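You operate a simulated robot arm through the tools that you are given. There is no shell and no other tool. Be economical: measure what you need, move in short steps, check, and stop when the job is done.

You run a simulated robot arm. Do the job below in one go: nothing can be reset, and whatever is moved stays where it is left.

## Task
Brake on, isolator off, then grease fitting four till fresh grease shows.
Fine: with the white pump; its coupler on the engine cover, cap four shut.
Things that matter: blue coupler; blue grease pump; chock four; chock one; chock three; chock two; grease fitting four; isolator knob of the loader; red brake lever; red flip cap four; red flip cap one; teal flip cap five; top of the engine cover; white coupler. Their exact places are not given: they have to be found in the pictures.

The check looks at the end state, three seconds after you hand in, the way a careful person would. Anything else that was tipped, shoved, dropped, spilled or broken makes it a failure. A push-on lid holds only when it is set on centred and level and pressed home; a screw cap is set on level and turned clockwise until tight.

## Robot
A 6-joint arm with a two-finger parallel gripper on a trunk, on a base that drives. Base frame: it is fixed to the floor where the robot stands at the start and does not move with it; the origin is under the middle of the robot, x ahead of it, y to its left, z up. Lengths are in cm, angles in degrees, forces in N, time in s.
Its first joint turns from -166.0 to 166.0 degrees. Places, roughly: blue coupler [225, 50, 50]; blue grease pump [250, 75, 50]; chock four [275, 150, 25]; chock one [250, 75, 0]; chock three [250, 175, 25]; grease fitting four [110, 10, 110]; isolator knob of the loader [120, -10, 90]; red brake lever [120, 0, 110]; red flip cap four [120, 10, 120]; red flip cap one [150, -20, 120]; teal flip cap five [170, 90, 110]; top of the engine cover [150, 20, 100]. Payload 3.43 kg.
The tool frame sits at the grasp point between the pads (the TCP): z along the fingers, y along the line on which they close. The tips reach 3.4 cm beyond it. The gripper opens to 12.8 cm. The fingers are 2.4 cm wide and 1.2 cm thick; the gripper's body (4.8 by 13 cm) begins 9.6 cm behind the TCP.
Orientation is that of the tool frame in the base frame, as a unit quaternion [x, y, z, w]. With the fingers straight down and closing along the base's y, the tool's x points along the base's -x, its y along +y and its z along -z.

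## Interface
- The arm moves only by the tool move_arm. Its argument "plan" is a list of rows, each an object of numbers (a shift or turn left out is 0, a gripper value left out holds the last): "tx", "ty", "tz": the shift along the tool's x, y, z in mm; "wx", "wy", "wz": the turn, a rotation vector about the tool's x, y, z in degrees; "claw": the finger opening in mm, from 0 to 128. In form: [{"tx": .., "ty": .., "tz": .., "wx": .., "wy": .., "wz": .., "claw": ..}, ...]. A call has 1 to 20 rows; each row is the pose to reach, as a shift and turn from the pose commanded when the call began, along the tool's axes at that moment. A row lasts 0.2 s, in which the tool goes at most 5 cm and 8.6 degrees; a call with a longer step from one row to the next is refused whole, and so is a gripper value outside its range. A pose out of reach is approached as far as the arm can. The call stops where the force on the tool passes 80 N (or 10 N more than at its start, if that is more) or the arm is blocked; 0.2 s more then pass. The fingers move at their own pace (about 15.3 cm/s each) and stop on an object; they squeeze with about 26 N. The grip force told is the motor's: it shows also when the fingers shut on nothing. Time passes only in rows, and 0.2 s behind the last, so rows that repeat a pose let the fingers close. The reply holds the time, the measured pose of the TCP, the force on the tool along the base axes, the opening and the grip force, in the units named above and with some noise, with the torque about the TCP (base axes, N m) and any sound that the robot's microphone picked up.
- Cameras (640 x 400 px; columns grow to the right, rows downward): "scene" is now at [17.13, 21.58, 122.76]; the picture's right is [-0.03, -1.00, 0.00], its down [-0.20, 0.01, -0.98] and it looks along [0.98, -0.03, -0.20] (base axes); focal length 270 px, centre (320, 200). "wrist" rides on the gripper at [7.6, -1.1, -16] in the tool frame; the picture's right is [0.15, 0.99, 0.00], its down [-0.88, 0.13, -0.46] and it looks along [-0.45, 0.07, 0.89] (tool axes); focal length 234 px, centre (320, 200).
- snapshot(camera): a new picture of that camera. It takes no simulated time.
- roll_base(legs): drives the robot by 1 to 6 legs, each [ahead, left, turn to the left] in cm, cm and degrees, along the robot's own axes; the way and the turn of a leg run together, so that a leg with both is an arc; at most 150 cm and 180 degrees a leg. The arm and the cameras ride along, it lands a little off, and it stops where it bumps. It gives what a move gives.
- aim_head(pan, tilt): turns the head with the scene camera to pan (to the left, within 143 degrees either way) and tilt (down, from -29 to 69), counted from straight ahead of the robot. It gives what a move gives.
- locate(camera, pixels): for up to 12 pixels [column, row] of the newest picture of that camera ("zoom" is the newest enlarged one), the place [x, y, z] in the base frame of the surface seen there, good to about 0.2 cm, but the place of the scene camera against the robot may be out by one fixed shift of up to 1.2 cm in any direction. It takes no simulated time.
- close_up(camera, box): a new picture of the part [left, top, right, bottom] of that camera's present view, enlarged. It takes no simulated time.
- hand_in(): hands the job in; it is judged then, once.

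Work in short steps. Measure before you move; look again where a grasp or a placing could have gone wrong, and mend it. You have 80 turns and 60 pictures in all, those below and enlarged ones among them. Open the gripper and draw the arm clear of the work before you hand the job in, unless the task says otherwise.

The tools are called after "Call:" as a command line: name --argument value ..., lists and objects as JSON in quotes. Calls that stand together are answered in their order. move_arm: Moves the arm, as the interface text tells. Its arguments: {"type":"object","properties":{"plan":{"type":"array"}},"required":["plan"]} The other tools are called the same way: roll_base (legs) drives the base; aim_head (pan, tilt) turns the head that bears the scene camera; snapshot (camera) takes a picture; locate (camera, pixels) gives the place of the surface under pixels of a picture; close_up (camera, box) takes an enlarged picture of a part of a camera's view; hand_in () hands the job in.

At the start:

```text
time: 0.0
ee_pos: [72.26, 3.23, 100.03]
tool_rot: [0.001, 1.0, 0.001, 0.001]
wrist_force: [0.7, 0.0, 0.9]
moment: [0.0, -0.04, -0.01]
gripper_width: 12.78
finger_force: 0.0
robot x, y, heading: [-0.28, 0.13, 0.1]
head pan, tilt: [-2.0, 11.8]
```

scene: 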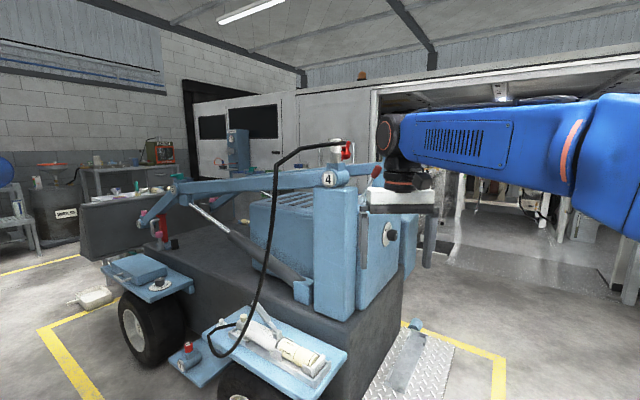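
wrist: 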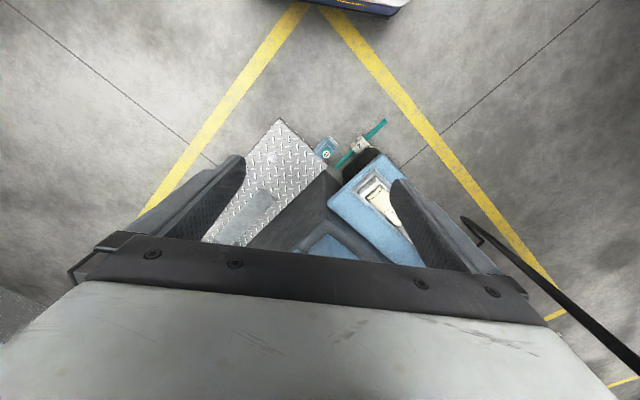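

The scene shows the loader with tag "4" at (328,179), a hose running up to a white coupler near (335,148), an isolator knob at (390,235), and the white pump on the tray at (270,345). I enlarge these parts.

Call:
close_up --camera "scene" --box '[240, 120, 440, 245]'

Call:
close_up --camera "scene" --box '[80, 160, 400, 400]'

```text
3.20 times, centred on (340, 182) of scene
```

zoom: 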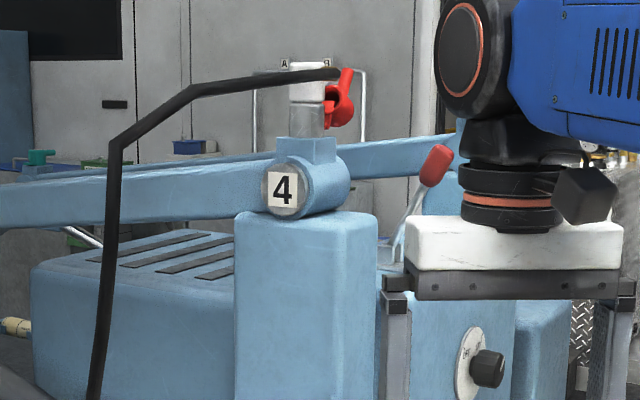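

```text
1.67 times, centred on (240, 280) of scene
```

zoom: 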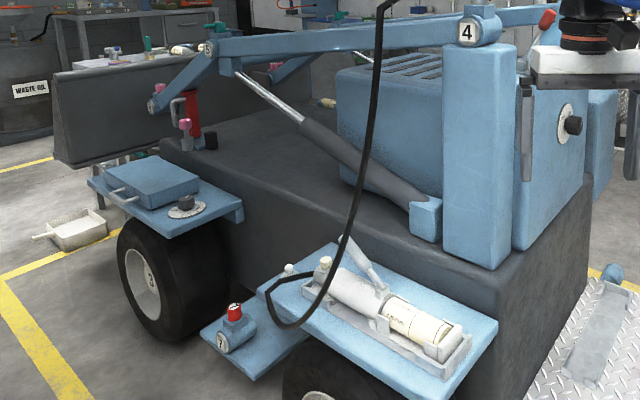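

The white coupler already sits on fitting four; I measure points around it, the lever, knob and pump.

Call:
locate --camera "scene" --pixels '[[337, 143], [336, 153], [348, 150], [328, 179], [376, 171], [366, 192], [392, 235], [386, 235], [268, 338], [265, 322], [300, 353], [290, 200]]'

Call:
close_up --camera "scene" --box '[350, 150, 430, 270]'

Call:
close_up --camera "scene" --box '[200, 290, 360, 390]'

Call:
close_up --camera "scene" --box '[300, 130, 380, 180]'

```text
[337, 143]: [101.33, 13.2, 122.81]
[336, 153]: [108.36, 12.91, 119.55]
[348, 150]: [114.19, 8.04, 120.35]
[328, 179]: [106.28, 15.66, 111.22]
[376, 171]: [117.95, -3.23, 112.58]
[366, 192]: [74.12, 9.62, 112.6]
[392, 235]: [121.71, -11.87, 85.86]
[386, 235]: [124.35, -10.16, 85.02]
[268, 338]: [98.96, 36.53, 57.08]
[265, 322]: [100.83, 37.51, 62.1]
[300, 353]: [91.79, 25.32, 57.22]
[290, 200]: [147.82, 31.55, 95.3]
```

```text
3.33 times, centred on (390, 210) of scene
```

zoom: 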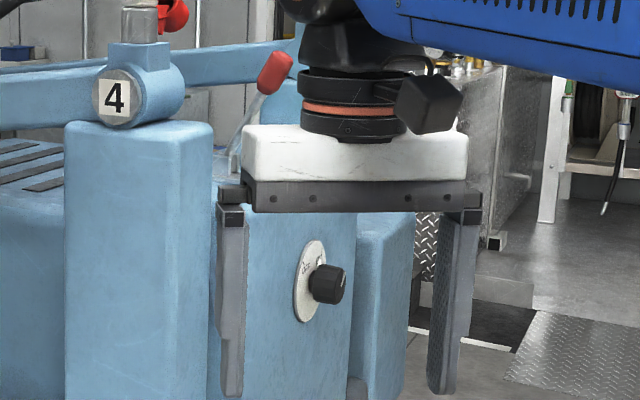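

```text
4.00 times, centred on (280, 340) of scene
```

zoom: 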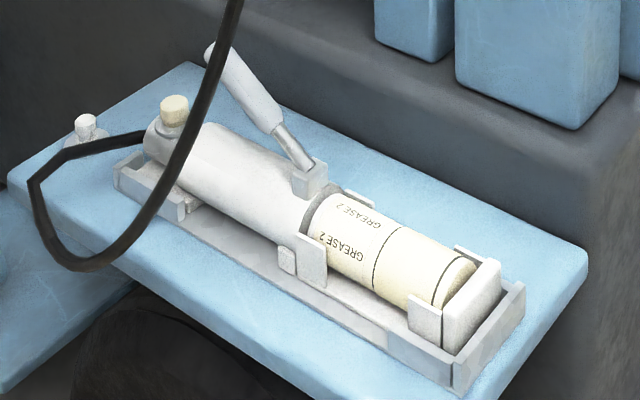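

```text
8.00 times, centred on (340, 155) of scene
```

zoom: 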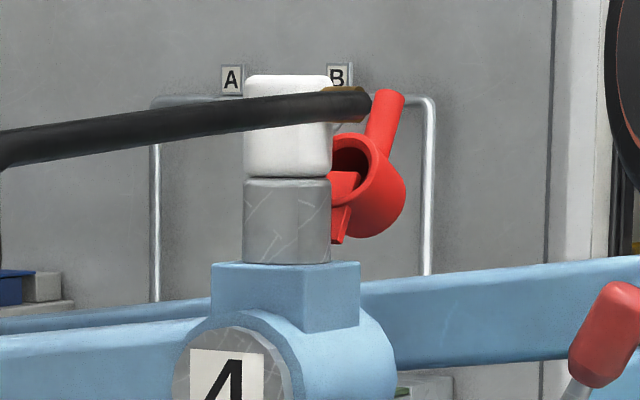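

I look closely at the isolator face, the brake lever and its quadrant, and the other knob/tray.

Call:
close_up --camera "scene" --box '[372, 213, 412, 253]'

Call:
close_up --camera "scene" --box '[350, 155, 398, 205]'

Call:
close_up --camera "scene" --box '[100, 160, 220, 300]'

```text
10.00 times, centred on (392, 233) of scene
```

zoom: 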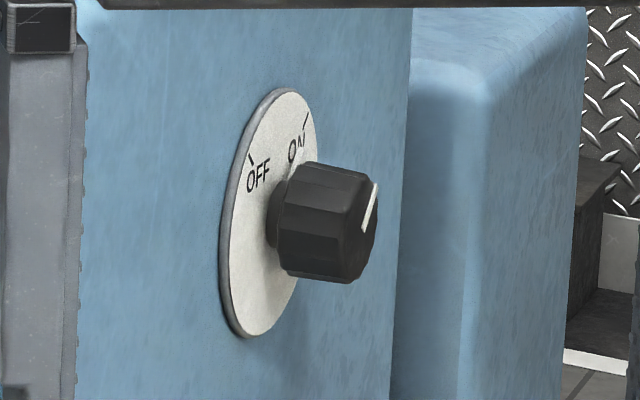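

```text
8.00 times, centred on (374, 180) of scene
```

zoom: 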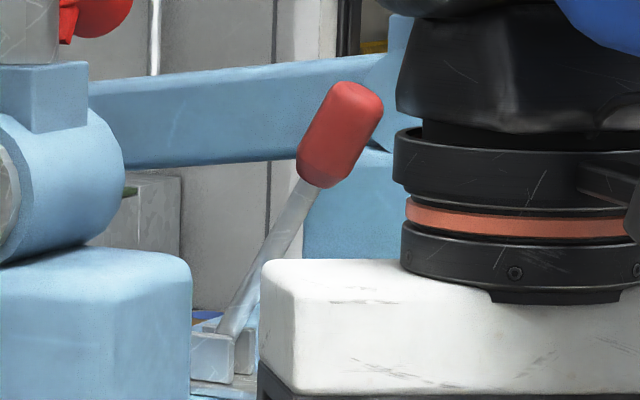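

```text
2.86 times, centred on (160, 230) of scene
```

zoom: 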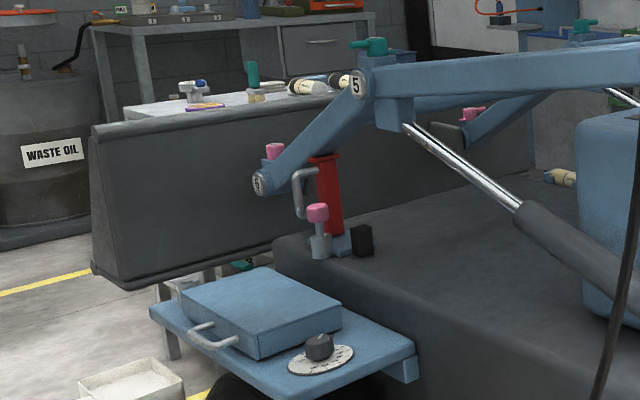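

The isolator points to ON with OFF to its left; the brake lever is leaning right and its plate is hidden. I raise the arm to look from above with the wrist camera.

Call:
move_arm --plan '[{"tz": -50}, {"tz": -100}, {"tz": -150, "ty": -30}, {"tz": -200, "ty": -60}, {"tz": -250, "ty": -100}, {"tz": -300, "ty": -140}, {"tz": -320, "ty": -160, "tx": -40}, {"tz": -320, "ty": -160, "tx": -80}]'

Call:
snapshot --camera "wrist"

Call:
snapshot --camera "scene"

```text
refused: row 3 steps farther than a row can; nothing moved
```

```text
49 pictures are left
```

wrist: 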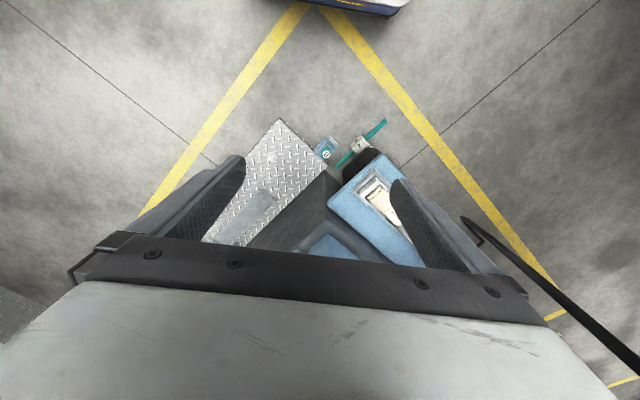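

```text
48 pictures are left
```

scene: 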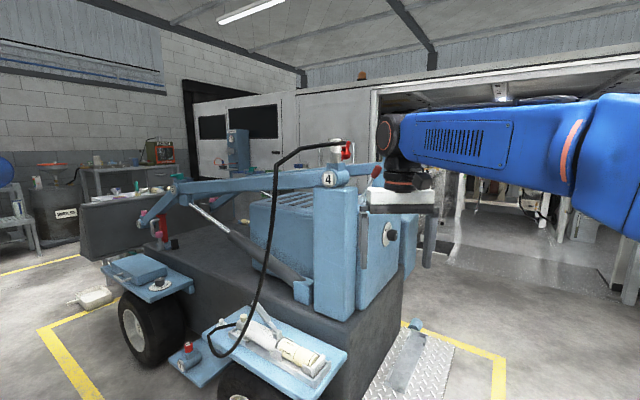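

A row was too long; I resend with shorter steps, purely lifting and shifting right to clear the view of the lever.

Call:
move_arm --plan '[{"tz": -40}, {"tz": -80}, {"tz": -115, "ty": -25}, {"tz": -150, "ty": -50}, {"tz": -185, "ty": -80}, {"tz": -220, "ty": -110}, {"tz": -240, "ty": -150}, {"tz": -240, "ty": -195}, {"tz": -240, "ty": -240}]'

Call:
close_up --camera "scene" --box '[320, 130, 440, 260]'

```text
time: 2.0
ee_pos: [71.54, -19.93, 117.72]
tool_rot: [0.001, 1.0, -0.001, 0.01]
wrist_force: [0.4, -0.4, -0.3]
moment: [0.03, -0.02, -0.02]
gripper_width: 12.8
finger_force: 0.0
out of reach, approached as far as the arm can: row 5, 6, 7, 8, 9
robot x, y, heading: [0.14, -0.21, 0.2]
head pan, tilt: [-2.0, 11.8]
```

```text
3.08 times, centred on (380, 195) of scene
```

zoom: 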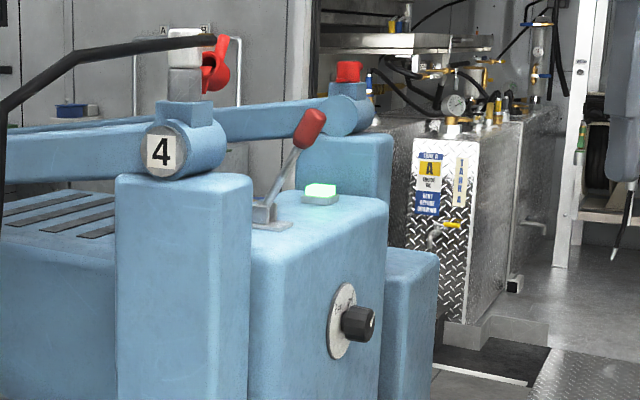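

Now the lever base and a green lamp are visible. I zoom in on the lever's plate.

Call:
close_up --camera "scene" --box '[390, 160, 440, 210]'

Call:
close_up --camera "scene" --box '[390, 160, 440, 210]'

```text
8.00 times, centred on (415, 185) of scene
```

zoom: 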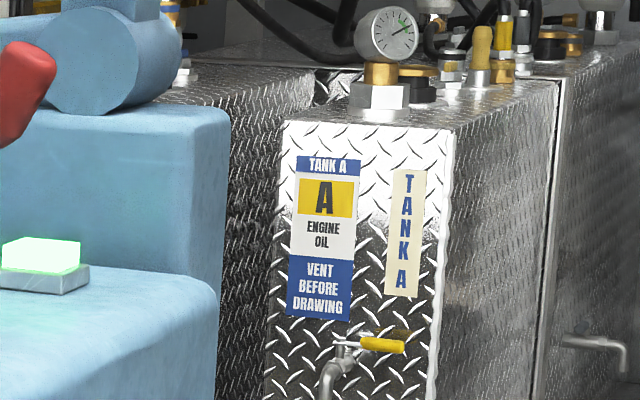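

```text
8.00 times, centred on (415, 185) of scene
```

zoom: 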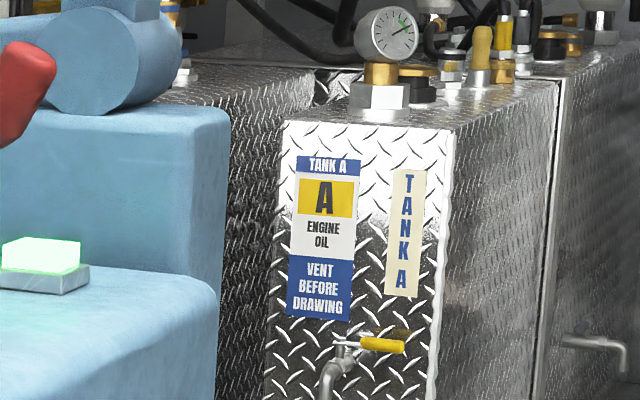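

Wrong pixel conversion; the lever base is at scene (362,201). I zoom there.

Call:
close_up --camera "scene" --box '[340, 165, 400, 210]'

Call:
locate --camera "zoom" --pixels '[[300, 80], [330, 20], [250, 200], [230, 270], [200, 290], [420, 190], [490, 300]]'

```text
8.89 times, centred on (370, 188) of scene
```

zoom: 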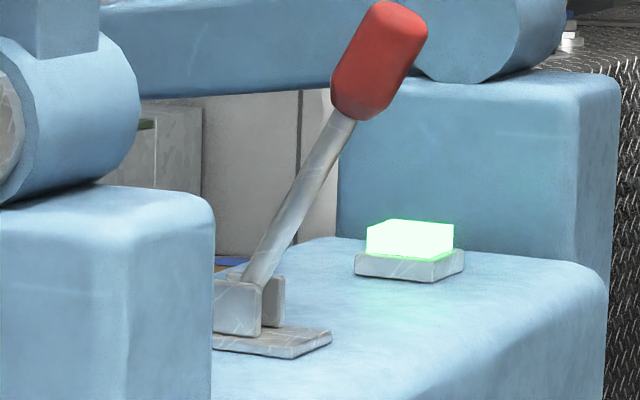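

```text
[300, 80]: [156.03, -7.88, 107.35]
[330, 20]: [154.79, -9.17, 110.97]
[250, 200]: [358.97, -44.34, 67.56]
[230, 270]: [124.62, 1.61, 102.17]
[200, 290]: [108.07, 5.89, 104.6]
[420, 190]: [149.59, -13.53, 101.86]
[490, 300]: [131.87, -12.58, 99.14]
```

The lever hinges left-right about a pin along x; I see no label from here. I tilt the head down to see floor clearances before driving nearer.

Call:
aim_head --pan 0 --tilt 40

Call:
snapshot --camera "scene"

```text
time: 2.9
ee_pos: [71.52, -19.84, 117.83]
tool_rot: [0.0, 1.0, -0.003, 0.009]
wrist_force: [-0.9, -0.1, -0.1]
moment: [0.0, 0.01, 0.02]
gripper_width: 12.82
finger_force: 0.1
robot x, y, heading: [0.3, 0.27, 0.2]
head pan, tilt: [0.0, 40.0]
```

```text
43 pictures are left
```

scene: 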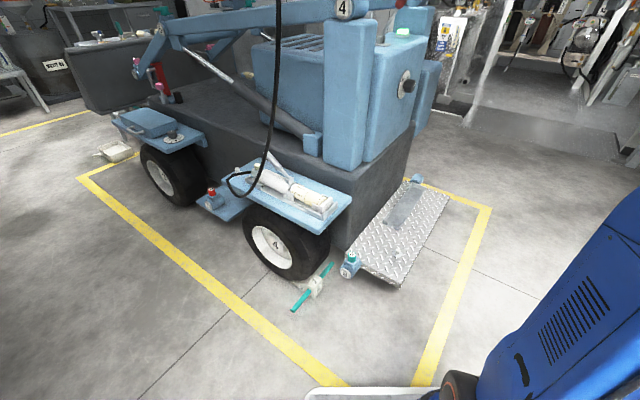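

Call:
locate --camera "scene" --pixels '[[398, 278], [340, 240], [352, 204], [322, 228], [348, 268], [300, 300], [327, 390], [446, 195], [415, 130], [238, 190], [270, 240], [440, 370]]'

Call:
close_up --camera "scene" --box '[270, 130, 470, 320]'

```text
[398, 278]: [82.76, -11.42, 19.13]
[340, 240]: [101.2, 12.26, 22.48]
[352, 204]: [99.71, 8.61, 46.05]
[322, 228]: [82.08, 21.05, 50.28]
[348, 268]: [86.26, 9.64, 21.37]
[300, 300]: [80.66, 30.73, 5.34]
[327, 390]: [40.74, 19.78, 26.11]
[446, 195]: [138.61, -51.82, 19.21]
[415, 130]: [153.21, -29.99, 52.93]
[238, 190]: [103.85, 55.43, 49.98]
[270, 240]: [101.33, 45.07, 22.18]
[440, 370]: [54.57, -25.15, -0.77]
```

```text
2.11 times, centred on (370, 225) of scene
```

zoom: 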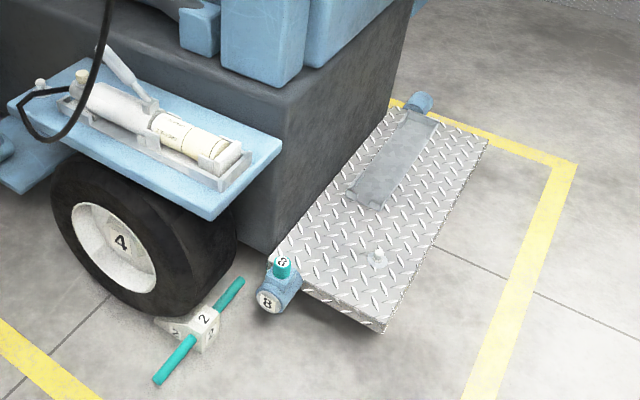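

The loader stands rotated about 55°, its rear face (knob, step) looking toward (-0.57,-0.82). I will drive to face its rear; first I fold the arm to the robot's right so it stays clear.

Call:
move_arm --plan '[{"tz": 40}, {"tz": 80}, {"tz": 80, "tx": 20, "ty": -40}, {"tz": 80, "tx": 45, "ty": -80}, {"tz": 80, "tx": 75, "ty": -115}, {"tz": 80, "tx": 110, "ty": -150}, {"tz": 80, "tx": 145, "ty": -185}, {"tz": 80, "tx": 180, "ty": -215}, {"tz": 80, "tx": 220, "ty": -240}, {"tz": 80, "tx": 260, "ty": -265}, {"tz": 80, "tx": 300, "ty": -290}, {"tz": 80, "tx": 340, "ty": -310}, {"tz": 80, "tx": 380, "ty": -330}]'

Call:
aim_head --pan 0 --tilt 15

```text
time: 5.7
ee_pos: [33.69, -53.08, 109.48]
tool_rot: [0.0, 1.0, 0.001, 0.0]
wrist_force: [-0.2, -0.2, 0.2]
moment: [-0.02, -0.01, -0.04]
gripper_width: 12.78
finger_force: 0.1
robot x, y, heading: [0.12, -0.03, 0.0]
head pan, tilt: [0.0, 40.0]
```

```text
time: 6.6
ee_pos: [33.74, -53.07, 109.43]
tool_rot: [0.001, 1.0, 0.001, 0.001]
wrist_force: [-0.2, 0.1, -0.1]
moment: [-0.03, 0.02, 0.01]
gripper_width: 12.81
finger_force: 0.0
robot x, y, heading: [-0.25, 0.02, -0.0]
head pan, tilt: [0.0, 15.0]
```

Arm folded. I drive right, ahead, then turn left to face the loader's rear.

Call:
roll_base --legs '[[0, -65, 0], [58, 0, 0], [0, 0, 52]]'

Call:
snapshot --camera "scene"

```text
time: 15.5
ee_pos: [120.09, -70.41, 109.45]
tool_rot: [-0.445, 0.895, 0.001, 0.001]
wrist_force: [0.2, -0.7, -1.4]
moment: [0.01, -0.01, -0.02]
gripper_width: 12.8
finger_force: 0.1
robot x, y, heading: [57.22, -65.11, 53.2]
head pan, tilt: [0.0, 15.0]
```

```text
41 pictures are left
```

scene: 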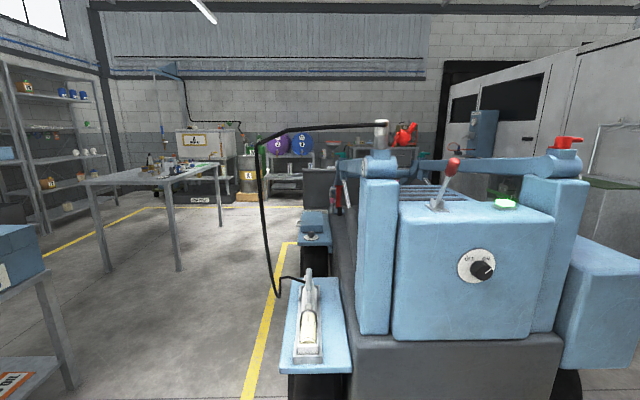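

Good frontal view of the rear: lever at (447,180), knob at (480,268), coupler at (381,133). I zoom on the lever, knob and cap.

Call:
close_up --camera "scene" --box '[420, 150, 530, 215]'

Call:
close_up --camera "scene" --box '[350, 110, 430, 180]'

Call:
close_up --camera "scene" --box '[450, 240, 510, 290]'

Call:
locate --camera "scene" --pixels '[[454, 162], [447, 178], [437, 205], [482, 269], [470, 275], [381, 127], [381, 140], [405, 133], [420, 195], [430, 250], [520, 250], [376, 185]]'

```text
5.82 times, centred on (475, 182) of scene
```

zoom: 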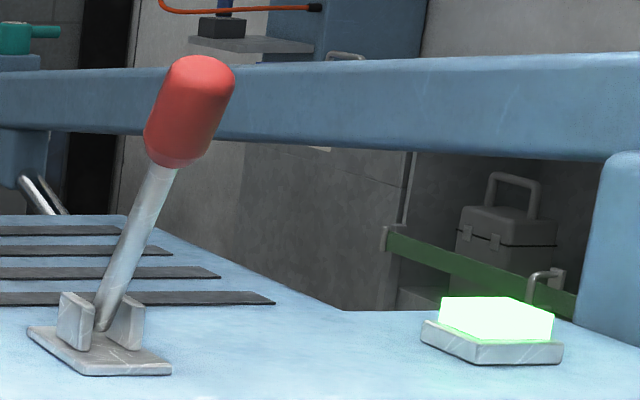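

```text
5.71 times, centred on (390, 145) of scene
```

zoom: 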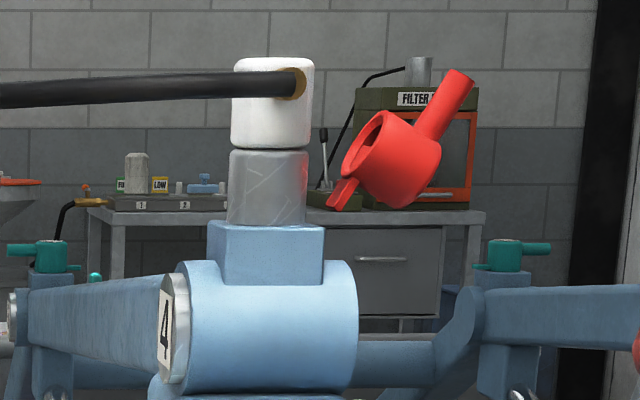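

```text
8.00 times, centred on (480, 265) of scene
```

zoom: 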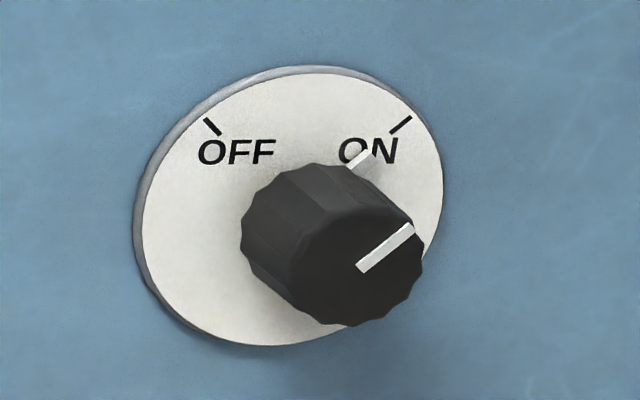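

```text
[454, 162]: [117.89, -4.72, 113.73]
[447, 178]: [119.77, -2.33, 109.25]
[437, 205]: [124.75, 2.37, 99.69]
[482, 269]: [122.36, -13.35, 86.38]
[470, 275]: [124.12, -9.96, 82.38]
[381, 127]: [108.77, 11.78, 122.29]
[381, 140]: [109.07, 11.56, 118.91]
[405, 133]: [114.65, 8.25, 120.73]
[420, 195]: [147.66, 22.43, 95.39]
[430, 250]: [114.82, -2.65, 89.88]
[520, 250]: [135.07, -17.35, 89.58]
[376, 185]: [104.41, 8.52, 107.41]
```

The lever leans about 35° rearward (toward me) and swings fore-aft; ON/OFF marks are ±45° from vertical on the isolator. I pitch the tool to horizontal with fingers shut, stopping short of the lever.

Call:
move_arm --plan '[{"tx": -22, "ty": 30, "wy": -8, "claw": 0}, {"tx": -44, "ty": 60, "wy": -16}, {"tx": -66, "ty": 90, "wy": -24}, {"tx": -88, "ty": 125, "wy": -32}, {"tx": -110, "ty": 160, "wy": -40}, {"tx": -132, "ty": 195, "wy": -48}, {"tx": -154, "ty": 230, "wy": -56}, {"tx": -176, "ty": 265, "wy": -64}, {"tx": -198, "ty": 300, "wy": -72}, {"tx": -220, "ty": 335, "wy": -80}, {"tx": -240, "ty": 370, "wy": -85}, {"tx": -260, "ty": 406, "wy": -90}]'

Call:
snapshot --camera "scene"

```text
time: 18.0
ee_pos: [111.66, -38.36, 108.51]
tool_rot: [-0.191, 0.707, 0.196, 0.652]
wrist_force: [-0.2, 0.9, 0.0]
moment: [-0.04, -0.01, 0.03]
gripper_width: 0.01
finger_force: 25.7
robot x, y, heading: [57.34, -65.66, 52.8]
head pan, tilt: [0.0, 15.0]
stopped in row 12: the arm was blocked; the commanded pose is now the measured one
```

```text
37 pictures are left
```

scene: 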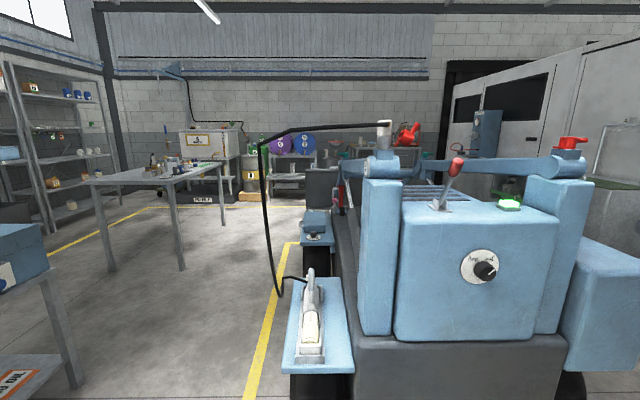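

The arm stopped short at heading 32°, not fully swung (robot heading 53°); nothing is touched. I continue gently: yaw left and shift left.

Call:
move_arm --plan '[{"tz": -8, "ty": 22, "wx": -3.5}, {"tz": -16, "ty": 44, "wx": -7}, {"tz": -24, "ty": 66, "wx": -10.5}, {"tz": -32, "ty": 88, "wx": -14}, {"tz": -40, "ty": 110, "wx": -17.5}, {"tz": -50, "ty": 131, "wx": -21}]'

```text
time: 19.4
ee_pos: [100.49, -29.83, 109.21]
tool_rot: [-0.306, 0.659, 0.322, 0.607]
wrist_force: [0.0, 0.0, 0.4]
moment: [-0.01, 0.0, 0.0]
gripper_width: 0.0
finger_force: 26.0
robot x, y, heading: [57.25, -65.48, 52.8]
head pan, tilt: [0.0, 15.0]
```

Tool now level and aimed along the robot's heading. I go ahead to touch and push the lever's red head forward in short steps.

Call:
move_arm --plan '[{"tz": 45, "tx": -3}, {"tz": 90, "tx": -5}, {"tz": 135, "tx": -8}, {"tz": 180, "tx": -10}, {"tz": 215, "tx": -12}, {"tz": 240, "tx": -14}, {"tz": 260, "tx": -14}, {"tz": 280, "tx": -15}, {"tz": 300, "tx": -16}, {"tz": 315, "tx": -17}]'

Call:
close_up --camera "scene" --box '[350, 110, 550, 235]'

```text
time: 20.0
ee_pos: [108.91, -39.01, 111.1]
tool_rot: [-0.131, 0.694, 0.129, 0.696]
wrist_force: [1.0, -0.3, -0.2]
moment: [-0.02, 0.0, 0.03]
gripper_width: 0.03
finger_force: 25.9
robot x, y, heading: [57.25, -65.62, 52.7]
head pan, tilt: [0.0, 15.0]
stopped in row 2: the arm was blocked; the commanded pose is now the measured one
```

```text
3.20 times, centred on (450, 172) of scene
```

zoom: 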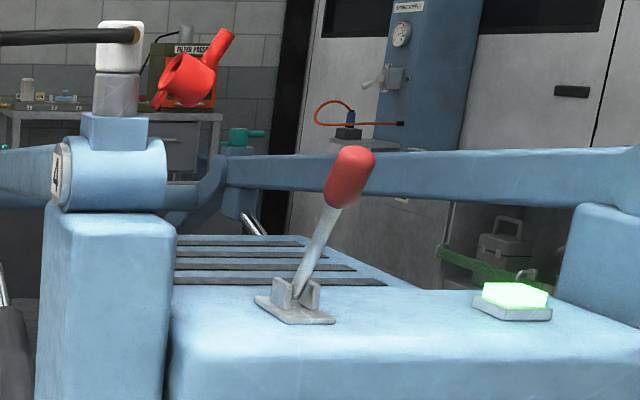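

The arm swung aside: a level tool at this height is near the wrist's singular pose. I go to a tool pitched ~50° downward instead, staying short of the lever.

Call:
move_arm --plan '[{"tz": 2, "ty": 19, "tx": -1, "wx": -3.7, "wy": 6.1, "wz": -1.7}, {"tz": 4, "ty": 38, "tx": -2, "wx": -7.5, "wy": 12.2, "wz": -3.5}, {"tz": 7, "ty": 57, "tx": -4, "wx": -11.2, "wy": 18.3, "wz": -5.2}, {"tz": 9, "ty": 76, "tx": -5, "wx": -15, "wy": 24.4, "wz": -7}, {"tz": 11, "ty": 95, "tx": -6, "wx": -18.7, "wy": 30.4, "wz": -8.7}, {"tz": 13, "ty": 114, "tx": -7, "wx": -22.4, "wy": 36.5, "wz": -10.4}, {"tz": 15, "ty": 133, "tx": -9, "wx": -26.2, "wy": 42.6, "wz": -12.2}, {"tz": 18, "ty": 152, "tx": -10, "wx": -29.9, "wy": 48.7, "wz": -13.9}]'

```text
time: 20.7
ee_pos: [107.59, -40.15, 108.23]
tool_rot: [-0.145, 0.779, 0.081, 0.604]
wrist_force: [0.0, 0.3, -1.1]
moment: [0.02, -0.02, -0.04]
gripper_width: 0.0
finger_force: 25.7
robot x, y, heading: [57.82, -65.54, 53.0]
head pan, tilt: [0.0, 15.0]
stopped in row 3: the arm was blocked; the commanded pose is now the measured one
```

Blocked again early; I undo in smaller motions: pure pitch down in place.

Call:
move_arm --plan '[{"wy": 4}, {"wy": 8}, {"wy": 12}, {"wy": 16}, {"wy": 20}, {"wy": 25}, {"wy": 30}, {"wy": 35}]'

```text
time: 21.5
ee_pos: [106.15, -44.46, 104.64]
tool_rot: [-0.085, 0.848, 0.03, 0.522]
wrist_force: [0.4, -0.4, 0.4]
moment: [0.02, 0.02, -0.01]
gripper_width: 0.0
finger_force: 26.3
robot x, y, heading: [57.27, -65.39, 52.8]
head pan, tilt: [0.0, 15.0]
stopped in row 4: the arm was blocked; the commanded pose is now the measured one
```

I look at the arm itself with the head panned right.

Call:
aim_head --pan -50 --tilt 15

Call:
snapshot --camera "scene"

```text
time: 22.7
ee_pos: [106.08, -44.49, 104.84]
tool_rot: [-0.085, 0.848, 0.03, 0.522]
wrist_force: [0.4, 0.3, 0.1]
moment: [0.0, 0.0, 0.02]
gripper_width: 0.0
finger_force: 26.1
robot x, y, heading: [57.19, -65.41, 53.1]
head pan, tilt: [-50.0, 15.0]
```

```text
35 pictures are left
```

scene: 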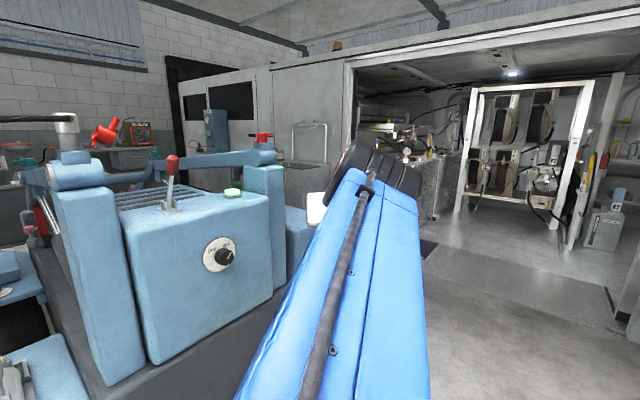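

The forearm is folded too close (TCP radius 53 cm with a level tool). I back the base off 15 cm and then stretch the arm outward in the free space on the right.

Call:
roll_base --legs '[[-15, 0, 0]]'

Call:
move_arm --plan '[{"tz": 22, "tx": -11, "ty": 6}, {"tz": 54, "tx": -27, "ty": 15}, {"tz": 86, "tx": -44, "ty": 24}, {"tz": 118, "tx": -60, "ty": 33}, {"tz": 150, "tx": -76, "ty": 42}, {"tz": 182, "tx": -93, "ty": 51}, {"tz": 216, "tx": -110, "ty": 60}]'

```text
time: 24.1
ee_pos: [97.11, -56.59, 104.79]
tool_rot: [-0.085, 0.848, 0.03, 0.522]
wrist_force: [0.5, 0.3, 0.2]
moment: [0.01, 0.01, -0.01]
gripper_width: 0.0
finger_force: 26.1
robot x, y, heading: [48.37, -77.46, 53.0]
head pan, tilt: [-50.0, 15.0]
```

```text
time: 24.6
ee_pos: [97.86, -62.78, 105.63]
tool_rot: [0.026, 0.84, -0.042, 0.54]
wrist_force: [0.3, 0.5, -0.6]
moment: [0.0, 0.01, -0.03]
gripper_width: 0.0
finger_force: 26.0
robot x, y, heading: [48.01, -77.62, 53.0]
head pan, tilt: [-50.0, 15.0]
stopped in row 2: the arm was blocked; the commanded pose is now the measured one
```

Likely J5 near zero makes the wrist joints spin too slowly to follow. I pitch down very slowly in place to unwind.

Call:
move_arm --plan '[{}, {}, {"wy": 1}, {"wy": 2}, {"wy": 3.5}, {"wy": 5}, {"wy": 6.5}, {"wy": 8}, {"wy": 10}, {"wy": 12}, {"wy": 14}, {"wy": 16}, {"wy": 18}, {"wy": 21}, {"wy": 24}, {"wy": 27}, {"wy": 30}, {"wy": 34}, {"wy": 38}, {"wy": 42}]'

```text
time: 27.6
ee_pos: [93.9, -65.83, 107.73]
tool_rot: [0.095, 0.904, -0.065, 0.411]
wrist_force: [0.6, -0.1, -0.5]
moment: [0.01, -0.02, 0.04]
gripper_width: 0.0
finger_force: 25.8
robot x, y, heading: [48.37, -77.29, 52.9]
head pan, tilt: [-50.0, 15.0]
stopped in row 15: the arm was blocked; the commanded pose is now the measured one
```

Now pitched 41° down at only 47 cm radius, i.e. inside the inner limit. I move radially outward slowly while pitching further down.

Call:
move_arm --plan '[{"tz": 10, "tx": -9, "ty": 7}, {"tz": 20, "tx": -18, "ty": 14}, {"tz": 30, "tx": -27, "ty": 21}, {"tz": 40, "tx": -36, "ty": 28, "wy": 2}, {"tz": 50, "tx": -45, "ty": 35, "wy": 4}, {"tz": 60, "tx": -54, "ty": 42, "wy": 6}, {"tz": 70, "tx": -63, "ty": 48, "wy": 8}, {"tz": 80, "tx": -72, "ty": 55, "wy": 10}, {"tz": 90, "tx": -81, "ty": 62, "wy": 12}, {"tz": 100, "tx": -90, "ty": 69, "wy": 14}, {"tz": 110, "tx": -99, "ty": 76, "wy": 16}, {"tz": 120, "tx": -108, "ty": 83, "wy": 18}, {"tz": 132, "tx": -119, "ty": 91, "wy": 20}]'

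```text
time: 28.2
ee_pos: [93.74, -69.25, 108.77]
tool_rot: [0.175, 0.883, -0.102, 0.423]
wrist_force: [0.9, 0.0, -0.8]
moment: [0.01, 0.0, -0.01]
gripper_width: 0.04
finger_force: 25.9
robot x, y, heading: [48.05, -77.43, 52.8]
head pan, tilt: [-50.0, 15.0]
stopped in row 3: the arm was blocked; the commanded pose is now the measured one
```

The arm keeps drifting right instead of outward. I look at the arm's elbow to understand what blocks it.

Call:
aim_head --pan -90 --tilt 30

Call:
snapshot --camera "scene"

```text
time: 29.3
ee_pos: [93.8, -69.21, 108.62]
tool_rot: [0.175, 0.884, -0.103, 0.422]
wrist_force: [0.0, -0.2, -0.8]
moment: [0.02, 0.0, 0.0]
gripper_width: 0.0
finger_force: 25.6
robot x, y, heading: [48.25, -77.31, 52.9]
head pan, tilt: [-90.0, 30.0]
```

```text
34 pictures are left
```

scene: 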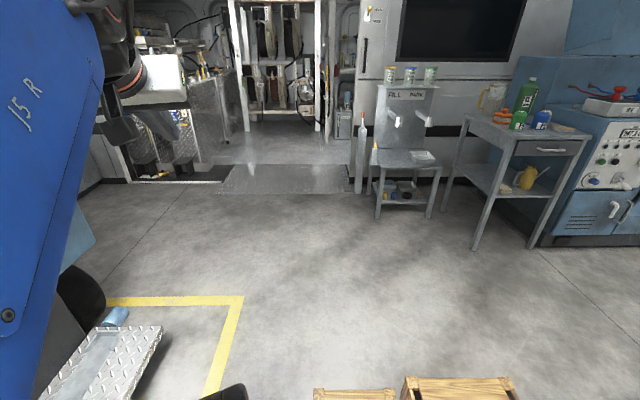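

The forearm is folded and swung right. I unwind toward the known-good tool-down pose at the robot's right (robot frame ~34,-53).

Call:
move_arm --plan '[{"tz": 12, "tx": -9, "ty": -4, "wy": 2}, {"tz": 24, "tx": -18, "ty": -8, "wy": 5}, {"tz": 36, "tx": -28, "ty": -11, "wy": 8}, {"tz": 48, "tx": -37, "ty": -15, "wy": 12}, {"tz": 60, "tx": -47, "ty": -19, "wy": 16}, {"tz": 72, "tx": -56, "ty": -22, "wy": 20}, {"tz": 84, "tx": -66, "ty": -26, "wy": 24}, {"tz": 96, "tx": -75, "ty": -30, "wy": 28}, {"tz": 108, "tx": -84, "ty": -34, "wy": 32}, {"tz": 120, "tx": -94, "ty": -37, "wy": 36}, {"tz": 132, "tx": -103, "ty": -41, "wy": 40}, {"tz": 148, "tx": -116, "ty": -46, "wy": 46}, {"tz": 165, "tx": -129, "ty": -51, "wy": 52}]'

```text
time: 32.1
ee_pos: [111.24, -82.64, 108.52]
tool_rot: [0.198, 0.98, -0.013, -0.012]
wrist_force: [-1.4, 1.0, 0.2]
moment: [-0.02, -0.1, 0.01]
gripper_width: 0.01
finger_force: 25.7
robot x, y, heading: [48.02, -77.57, 52.9]
head pan, tilt: [-90.0, 30.0]
```

Recovered to tool-down at 63 cm radius. Now I swing in an arc to the front at growing radius (to 78 cm) and yaw the tool to face ahead, still short of the loader.

Call:
move_arm --plan '[{"tx": 3, "ty": 38, "tz": 3, "wz": -5}, {"tx": 8, "ty": 73, "tz": 6, "wz": -10}, {"tx": 16, "ty": 110, "tz": 9, "wz": -15}, {"tx": 25, "ty": 147, "tz": 12, "wz": -20}, {"tx": 37, "ty": 184, "tz": 15, "wz": -25}, {"tx": 51, "ty": 221, "tz": 18, "wz": -30}, {"tx": 67, "ty": 258, "tz": 20, "wz": -35}, {"tx": 87, "ty": 294, "tz": 20, "wz": -40}, {"tx": 108, "ty": 328, "tz": 20, "wz": -45}, {"tx": 132, "ty": 363, "tz": 20, "wz": -50}, {"tx": 158, "ty": 396, "tz": 20, "wz": -55}, {"tx": 185, "ty": 427, "tz": 20, "wz": -60}, {"tx": 216, "ty": 458, "tz": 20, "wz": -65}, {"tx": 249, "ty": 488, "tz": 20, "wz": -70}, {"tx": 283, "ty": 515, "tz": 20, "wz": -76}]'

Call:
aim_head --pan -5 --tilt 15

```text
time: 35.3
ee_pos: [105.29, -24.2, 105.36]
tool_rot: [-0.447, 0.895, -0.003, -0.017]
wrist_force: [0.3, 0.4, 0.3]
moment: [0.01, 0.0, 0.03]
gripper_width: 0.0
finger_force: 25.9
robot x, y, heading: [48.31, -77.02, 52.9]
head pan, tilt: [-90.0, 30.0]
```

```text
time: 36.9
ee_pos: [105.22, -24.2, 105.53]
tool_rot: [-0.446, 0.895, -0.004, -0.015]
wrist_force: [0.1, 0.0, 0.1]
moment: [-0.01, -0.01, -0.01]
gripper_width: 0.01
finger_force: 25.7
robot x, y, heading: [48.38, -77.44, 52.9]
head pan, tilt: [-5.0, 15.0]
```

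Tool is ahead at (fwd 77, left -13). I pitch it to 45° while raising slightly, TCP to fwd ~90, z ~111, still short of the lever head (fwd ~99).

Call:
move_arm --plan '[{"tx": -15, "tz": -8, "wy": -6}, {"tx": -30, "tz": -16, "wy": -12}, {"tx": -50, "tz": -24, "wy": -18}, {"tx": -70, "tz": -32, "wy": -24}, {"tx": -90, "tz": -40, "wy": -30}, {"tx": -105, "tz": -48, "wy": -35}, {"tx": -120, "tz": -55, "wy": -40}, {"tx": -130, "tz": -60, "wy": -45}]'

Call:
snapshot --camera "scene"

```text
time: 38.7
ee_pos: [113.29, -13.56, 111.03]
tool_rot: [-0.414, 0.832, 0.168, 0.328]
wrist_force: [-0.4, 0.4, 0.1]
moment: [0.01, 0.01, 0.04]
gripper_width: 0.0
finger_force: 26.2
robot x, y, heading: [48.13, -77.53, 53.0]
head pan, tilt: [-5.0, 15.0]
```

```text
33 pictures are left
```

scene: 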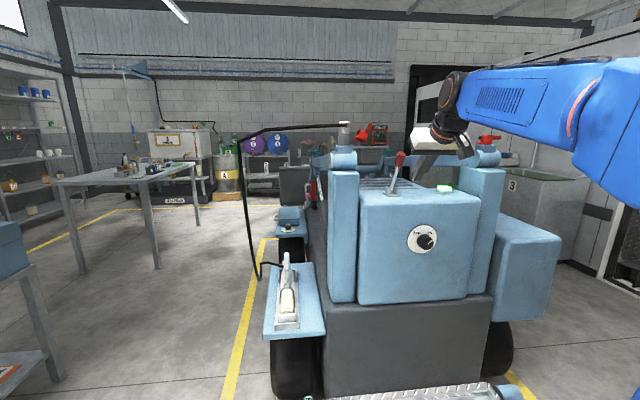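

Tool is just behind the lever (tip near (420,165)). I shift 1 cm left and push ahead horizontally ~15 cm, watching force.

Call:
move_arm --plan '[{"ty": 10}, {"ty": 10, "tz": 21, "tx": -22}, {"ty": 10, "tz": 41, "tx": -44}, {"ty": 10, "tz": 55, "tx": -58}, {"ty": 10, "tz": 69, "tx": -73}, {"ty": 10, "tz": 83, "tx": -88}, {"ty": 10, "tz": 97, "tx": -102}, {"ty": 10, "tz": 110, "tx": -117}]'

Call:
close_up --camera "scene" --box '[310, 110, 510, 235]'

```text
time: 40.5
ee_pos: [122.11, -0.28, 110.89]
tool_rot: [-0.414, 0.833, 0.169, 0.327]
wrist_force: [-0.8, -0.2, -0.5]
moment: [-0.01, -0.01, 0.02]
gripper_width: 0.0
finger_force: 26.5
robot x, y, heading: [48.03, -77.45, 53.1]
head pan, tilt: [-5.0, 15.0]
```

```text
3.20 times, centred on (410, 172) of scene
```

zoom: 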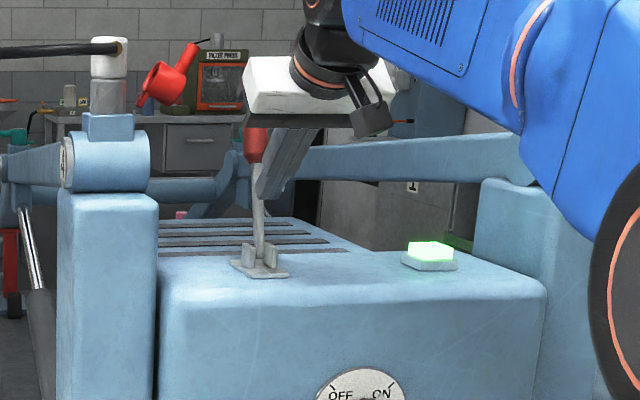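

The lever is now upright and the push works with little force; lamp still green. I continue ahead another ~12 cm, a bit leftward.

Call:
move_arm --plan '[{"tz": 14, "tx": -15, "ty": 3}, {"tz": 28, "tx": -29, "ty": 6}, {"tz": 41, "tx": -44, "ty": 8}, {"tz": 55, "tx": -58, "ty": 8}, {"tz": 69, "tx": -73, "ty": 8}, {"tz": 83, "tx": -88, "ty": 8}]'

Call:
close_up --camera "scene" --box '[310, 110, 510, 235]'

```text
time: 41.1
ee_pos: [123.35, 1.63, 111.53]
tool_rot: [-0.413, 0.834, 0.167, 0.326]
wrist_force: [-21.9, -30.4, 12.2]
moment: [-0.16, 0.23, -0.03]
gripper_width: 0.02
finger_force: 25.9
robot x, y, heading: [47.9, -77.53, 53.0]
head pan, tilt: [-5.0, 15.0]
stopped in row 2: the force on the tool passed its limit at 136 N (the readings are from after the stop); the commanded pose is now the measured one
```

```text
3.20 times, centred on (410, 172) of scene
```

zoom: 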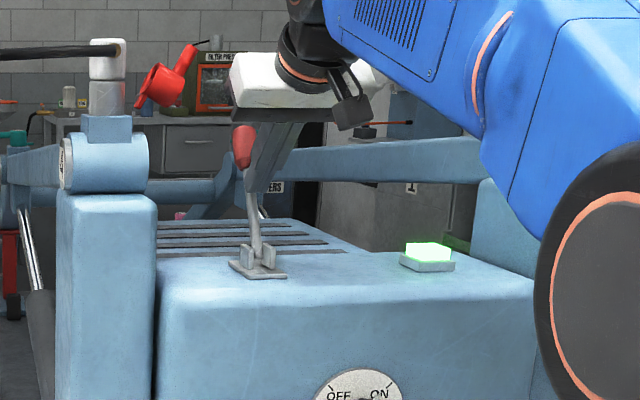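

A hard stop was met (136 N). I back off and inspect the lever's resting place and lamp.

Call:
move_arm --plan '[{"tz": -14, "tx": 15}, {"tz": -41, "tx": 44}, {"tz": -69, "tx": 73}, {"tz": -97, "tx": 102}, {"tz": -118, "tx": 125}, {"tz": -118, "tx": 125, "ty": -45}, {"tz": -118, "tx": 125, "ty": -90}]'

Call:
close_up --camera "scene" --box '[370, 130, 470, 200]'

Call:
locate --camera "zoom" --pixels '[[175, 130], [180, 200], [185, 280]]'

```text
time: 42.7
ee_pos: [120.31, -16.88, 111.38]
tool_rot: [-0.414, 0.834, 0.167, 0.324]
wrist_force: [-0.6, 0.8, -0.4]
moment: [-0.01, -0.01, 0.0]
gripper_width: 0.03
finger_force: 25.9
robot x, y, heading: [47.96, -77.99, 52.8]
head pan, tilt: [-5.0, 15.0]
```

```text
5.71 times, centred on (420, 165) of scene
```

zoom: 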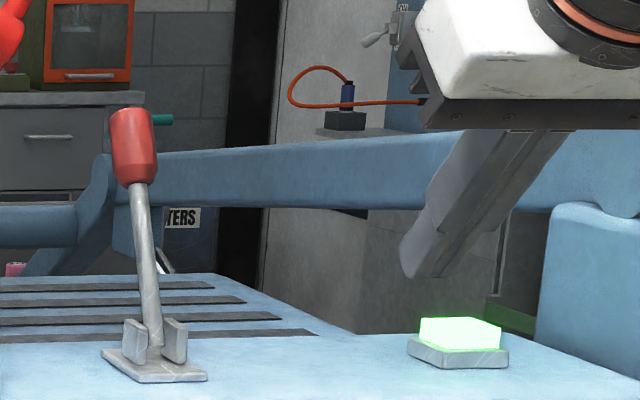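

```text
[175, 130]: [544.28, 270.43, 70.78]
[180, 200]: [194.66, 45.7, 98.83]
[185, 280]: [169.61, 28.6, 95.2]
```

Call:
locate --camera "zoom" --pixels '[[132, 120], [133, 165], [143, 220], [152, 310], [110, 365], [200, 372], [155, 378]]'

```text
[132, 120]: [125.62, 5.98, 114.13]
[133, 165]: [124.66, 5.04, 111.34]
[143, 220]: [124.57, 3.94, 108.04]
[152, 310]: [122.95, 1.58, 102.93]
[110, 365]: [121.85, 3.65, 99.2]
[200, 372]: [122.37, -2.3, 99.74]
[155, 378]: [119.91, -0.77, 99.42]
```

The lever now rests leaning forward (~25°). I check for any marking with the wrist camera, which looks ahead over the cover.

Call:
snapshot --camera "wrist"

```text
29 pictures are left
```

wrist: 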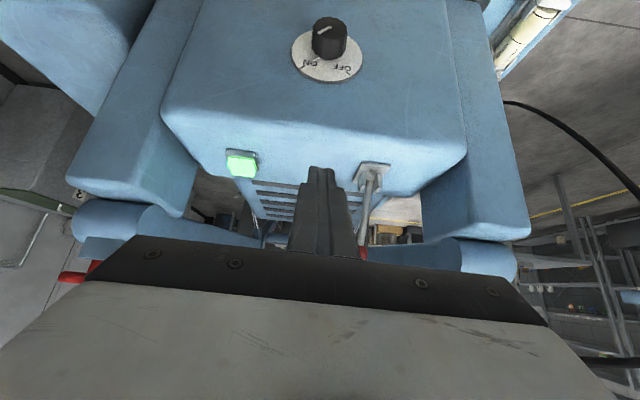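

No marking anywhere. To be sure the lever is at its end stop I press it once more, slightly higher.

Call:
move_arm --plan '[{"ty": 45, "tz": -7, "tx": -7}, {"ty": 85, "tz": -14, "tx": -14}, {"ty": 90, "tz": 14, "tx": -43}, {"ty": 90, "tz": 41, "tx": -73}, {"ty": 90, "tz": 69, "tx": -102}, {"ty": 90, "tz": 90, "tx": -125}, {"ty": 90, "tz": 97, "tx": -132}, {"ty": 90, "tz": 104, "tx": -140}, {"ty": 90, "tz": 111, "tx": -147}, {"ty": 90, "tz": 118, "tx": -155}, {"ty": 90, "tz": 125, "tx": -162}, {"ty": 90, "tz": 132, "tx": -170}]'

Call:
close_up --camera "scene" --box '[350, 130, 470, 200]'

```text
time: 44.7
ee_pos: [123.69, 2.35, 113.01]
tool_rot: [-0.415, 0.837, 0.164, 0.318]
wrist_force: [-2.3, -4.2, -2.8]
moment: [0.46, -0.37, -0.02]
gripper_width: 0.0
finger_force: 25.7
robot x, y, heading: [48.09, -77.97, 53.1]
head pan, tilt: [-5.0, 15.0]
stopped in row 9: the force on the tool passed its limit at 101 N (the readings are from after the stop); the commanded pose is now the measured one
```

```text
5.33 times, centred on (410, 165) of scene
```

zoom: 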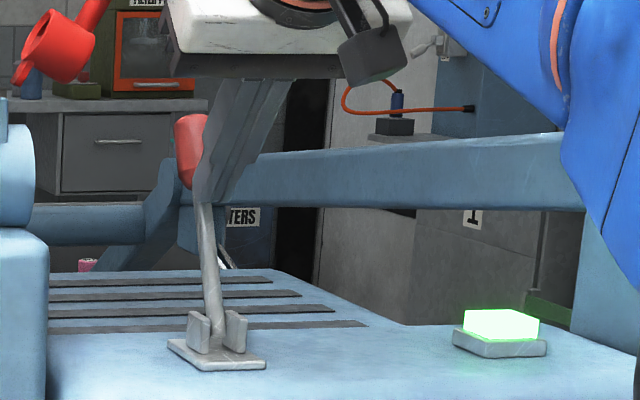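

The lever is at its end stop. I now retract, lower and level the tool in front of the isolator (knob at about (122,-13,86)), opening the fingers.

Call:
move_arm --plan '[{"tz": -26, "tx": 29}, {"tz": -53, "tx": 59}, {"tz": -79, "tx": 88}, {"tz": -106, "tx": 118}, {"tz": -132, "tx": 147}, {"tz": -158, "tx": 176}, {"tz": -185, "tx": 206}, {"tz": -211, "tx": 235}, {"tz": -190, "tx": 254, "ty": -10, "wy": -6}, {"tz": -168, "tx": 273, "ty": -20, "wy": -12}, {"tz": -147, "tx": 292, "ty": -30, "wy": -18}, {"tz": -126, "tx": 311, "ty": -40, "wy": -24}, {"tz": -104, "tx": 331, "ty": -50, "wy": -30, "claw": 80}, {"tz": -83, "tx": 350, "ty": -60, "wy": -36}, {"tz": -61, "tx": 369, "ty": -70, "wy": -42}, {"tz": -40, "tx": 388, "ty": -78, "wy": -48}]'

Call:
snapshot --camera "wrist"

```text
time: 48.1
ee_pos: [110.82, -27.47, 89.85]
tool_rot: [-0.312, 0.634, 0.318, 0.632]
wrist_force: [-0.1, 0.1, -0.6]
moment: [-0.02, 0.0, 0.01]
gripper_width: 8.02
finger_force: 0.1
robot x, y, heading: [48.12, -77.56, 52.7]
head pan, tilt: [-5.0, 15.0]
```

```text
27 pictures are left
```

wrist: 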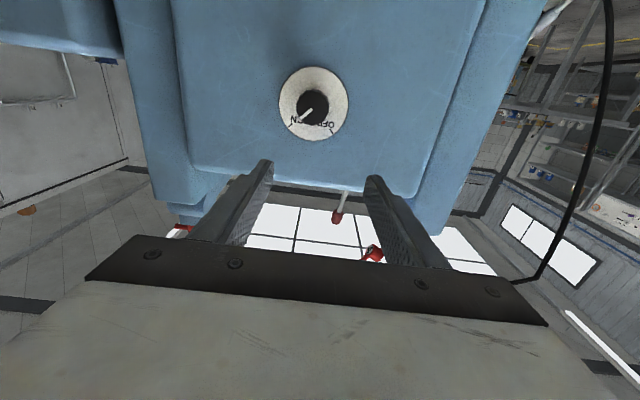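

Level and aligned; the knob shows in the wrist view at (316,105), inverted. I measure it with the wrist camera.

Call:
locate --camera "wrist" --pixels '[[316, 105], [302, 108], [330, 106], [317, 92], [313, 118], [285, 100], [345, 105], [318, 70]]'

Call:
close_up --camera "wrist" --box '[260, 50, 370, 150]'

```text
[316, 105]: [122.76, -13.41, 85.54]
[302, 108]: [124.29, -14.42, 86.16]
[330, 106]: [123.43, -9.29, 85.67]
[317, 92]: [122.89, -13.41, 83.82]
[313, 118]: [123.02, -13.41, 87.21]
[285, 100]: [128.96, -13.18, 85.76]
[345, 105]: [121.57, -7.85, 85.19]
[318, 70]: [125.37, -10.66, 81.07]
```

```text
4.00 times, centred on (315, 100) of wrist
```

zoom: 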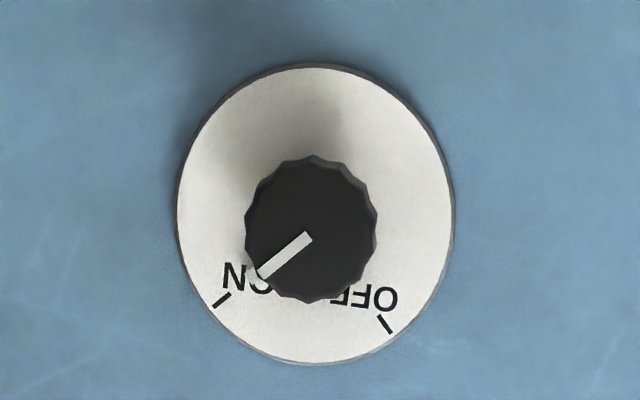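

Knob centre is ~1.1 cm right of and 3.9 cm below the tool axis; its face 18.4 cm ahead, dial 22 cm. I align, advance 17.5 cm and close.

Call:
move_arm --plan '[{"tx": 20, "ty": -6}, {"tx": 39, "ty": -11}, {"tx": 39, "ty": -11, "tz": 40}, {"tx": 39, "ty": -11, "tz": 80}, {"tx": 39, "ty": -11, "tz": 115}, {"tx": 39, "ty": -11, "tz": 140}, {"tx": 39, "ty": -11, "tz": 160}, {"tx": 39, "ty": -11, "tz": 174}, {"tx": 39, "ty": -11, "tz": 174, "claw": 20}, {"tx": 39, "ty": -11, "tz": 174, "claw": 20}, {"tx": 39, "ty": -11, "tz": 174, "claw": 20}]'

```text
time: 50.5
ee_pos: [122.46, -14.51, 86.02]
tool_rot: [-0.31, 0.636, 0.317, 0.632]
wrist_force: [51.5, -17.7, 4.2]
moment: [-0.71, 0.09, -0.05]
gripper_width: 4.67
finger_force: 45.5
out of reach, approached as far as the arm can: row 2
robot x, y, heading: [48.44, -77.56, 52.6]
head pan, tilt: [-5.0, 15.0]
```

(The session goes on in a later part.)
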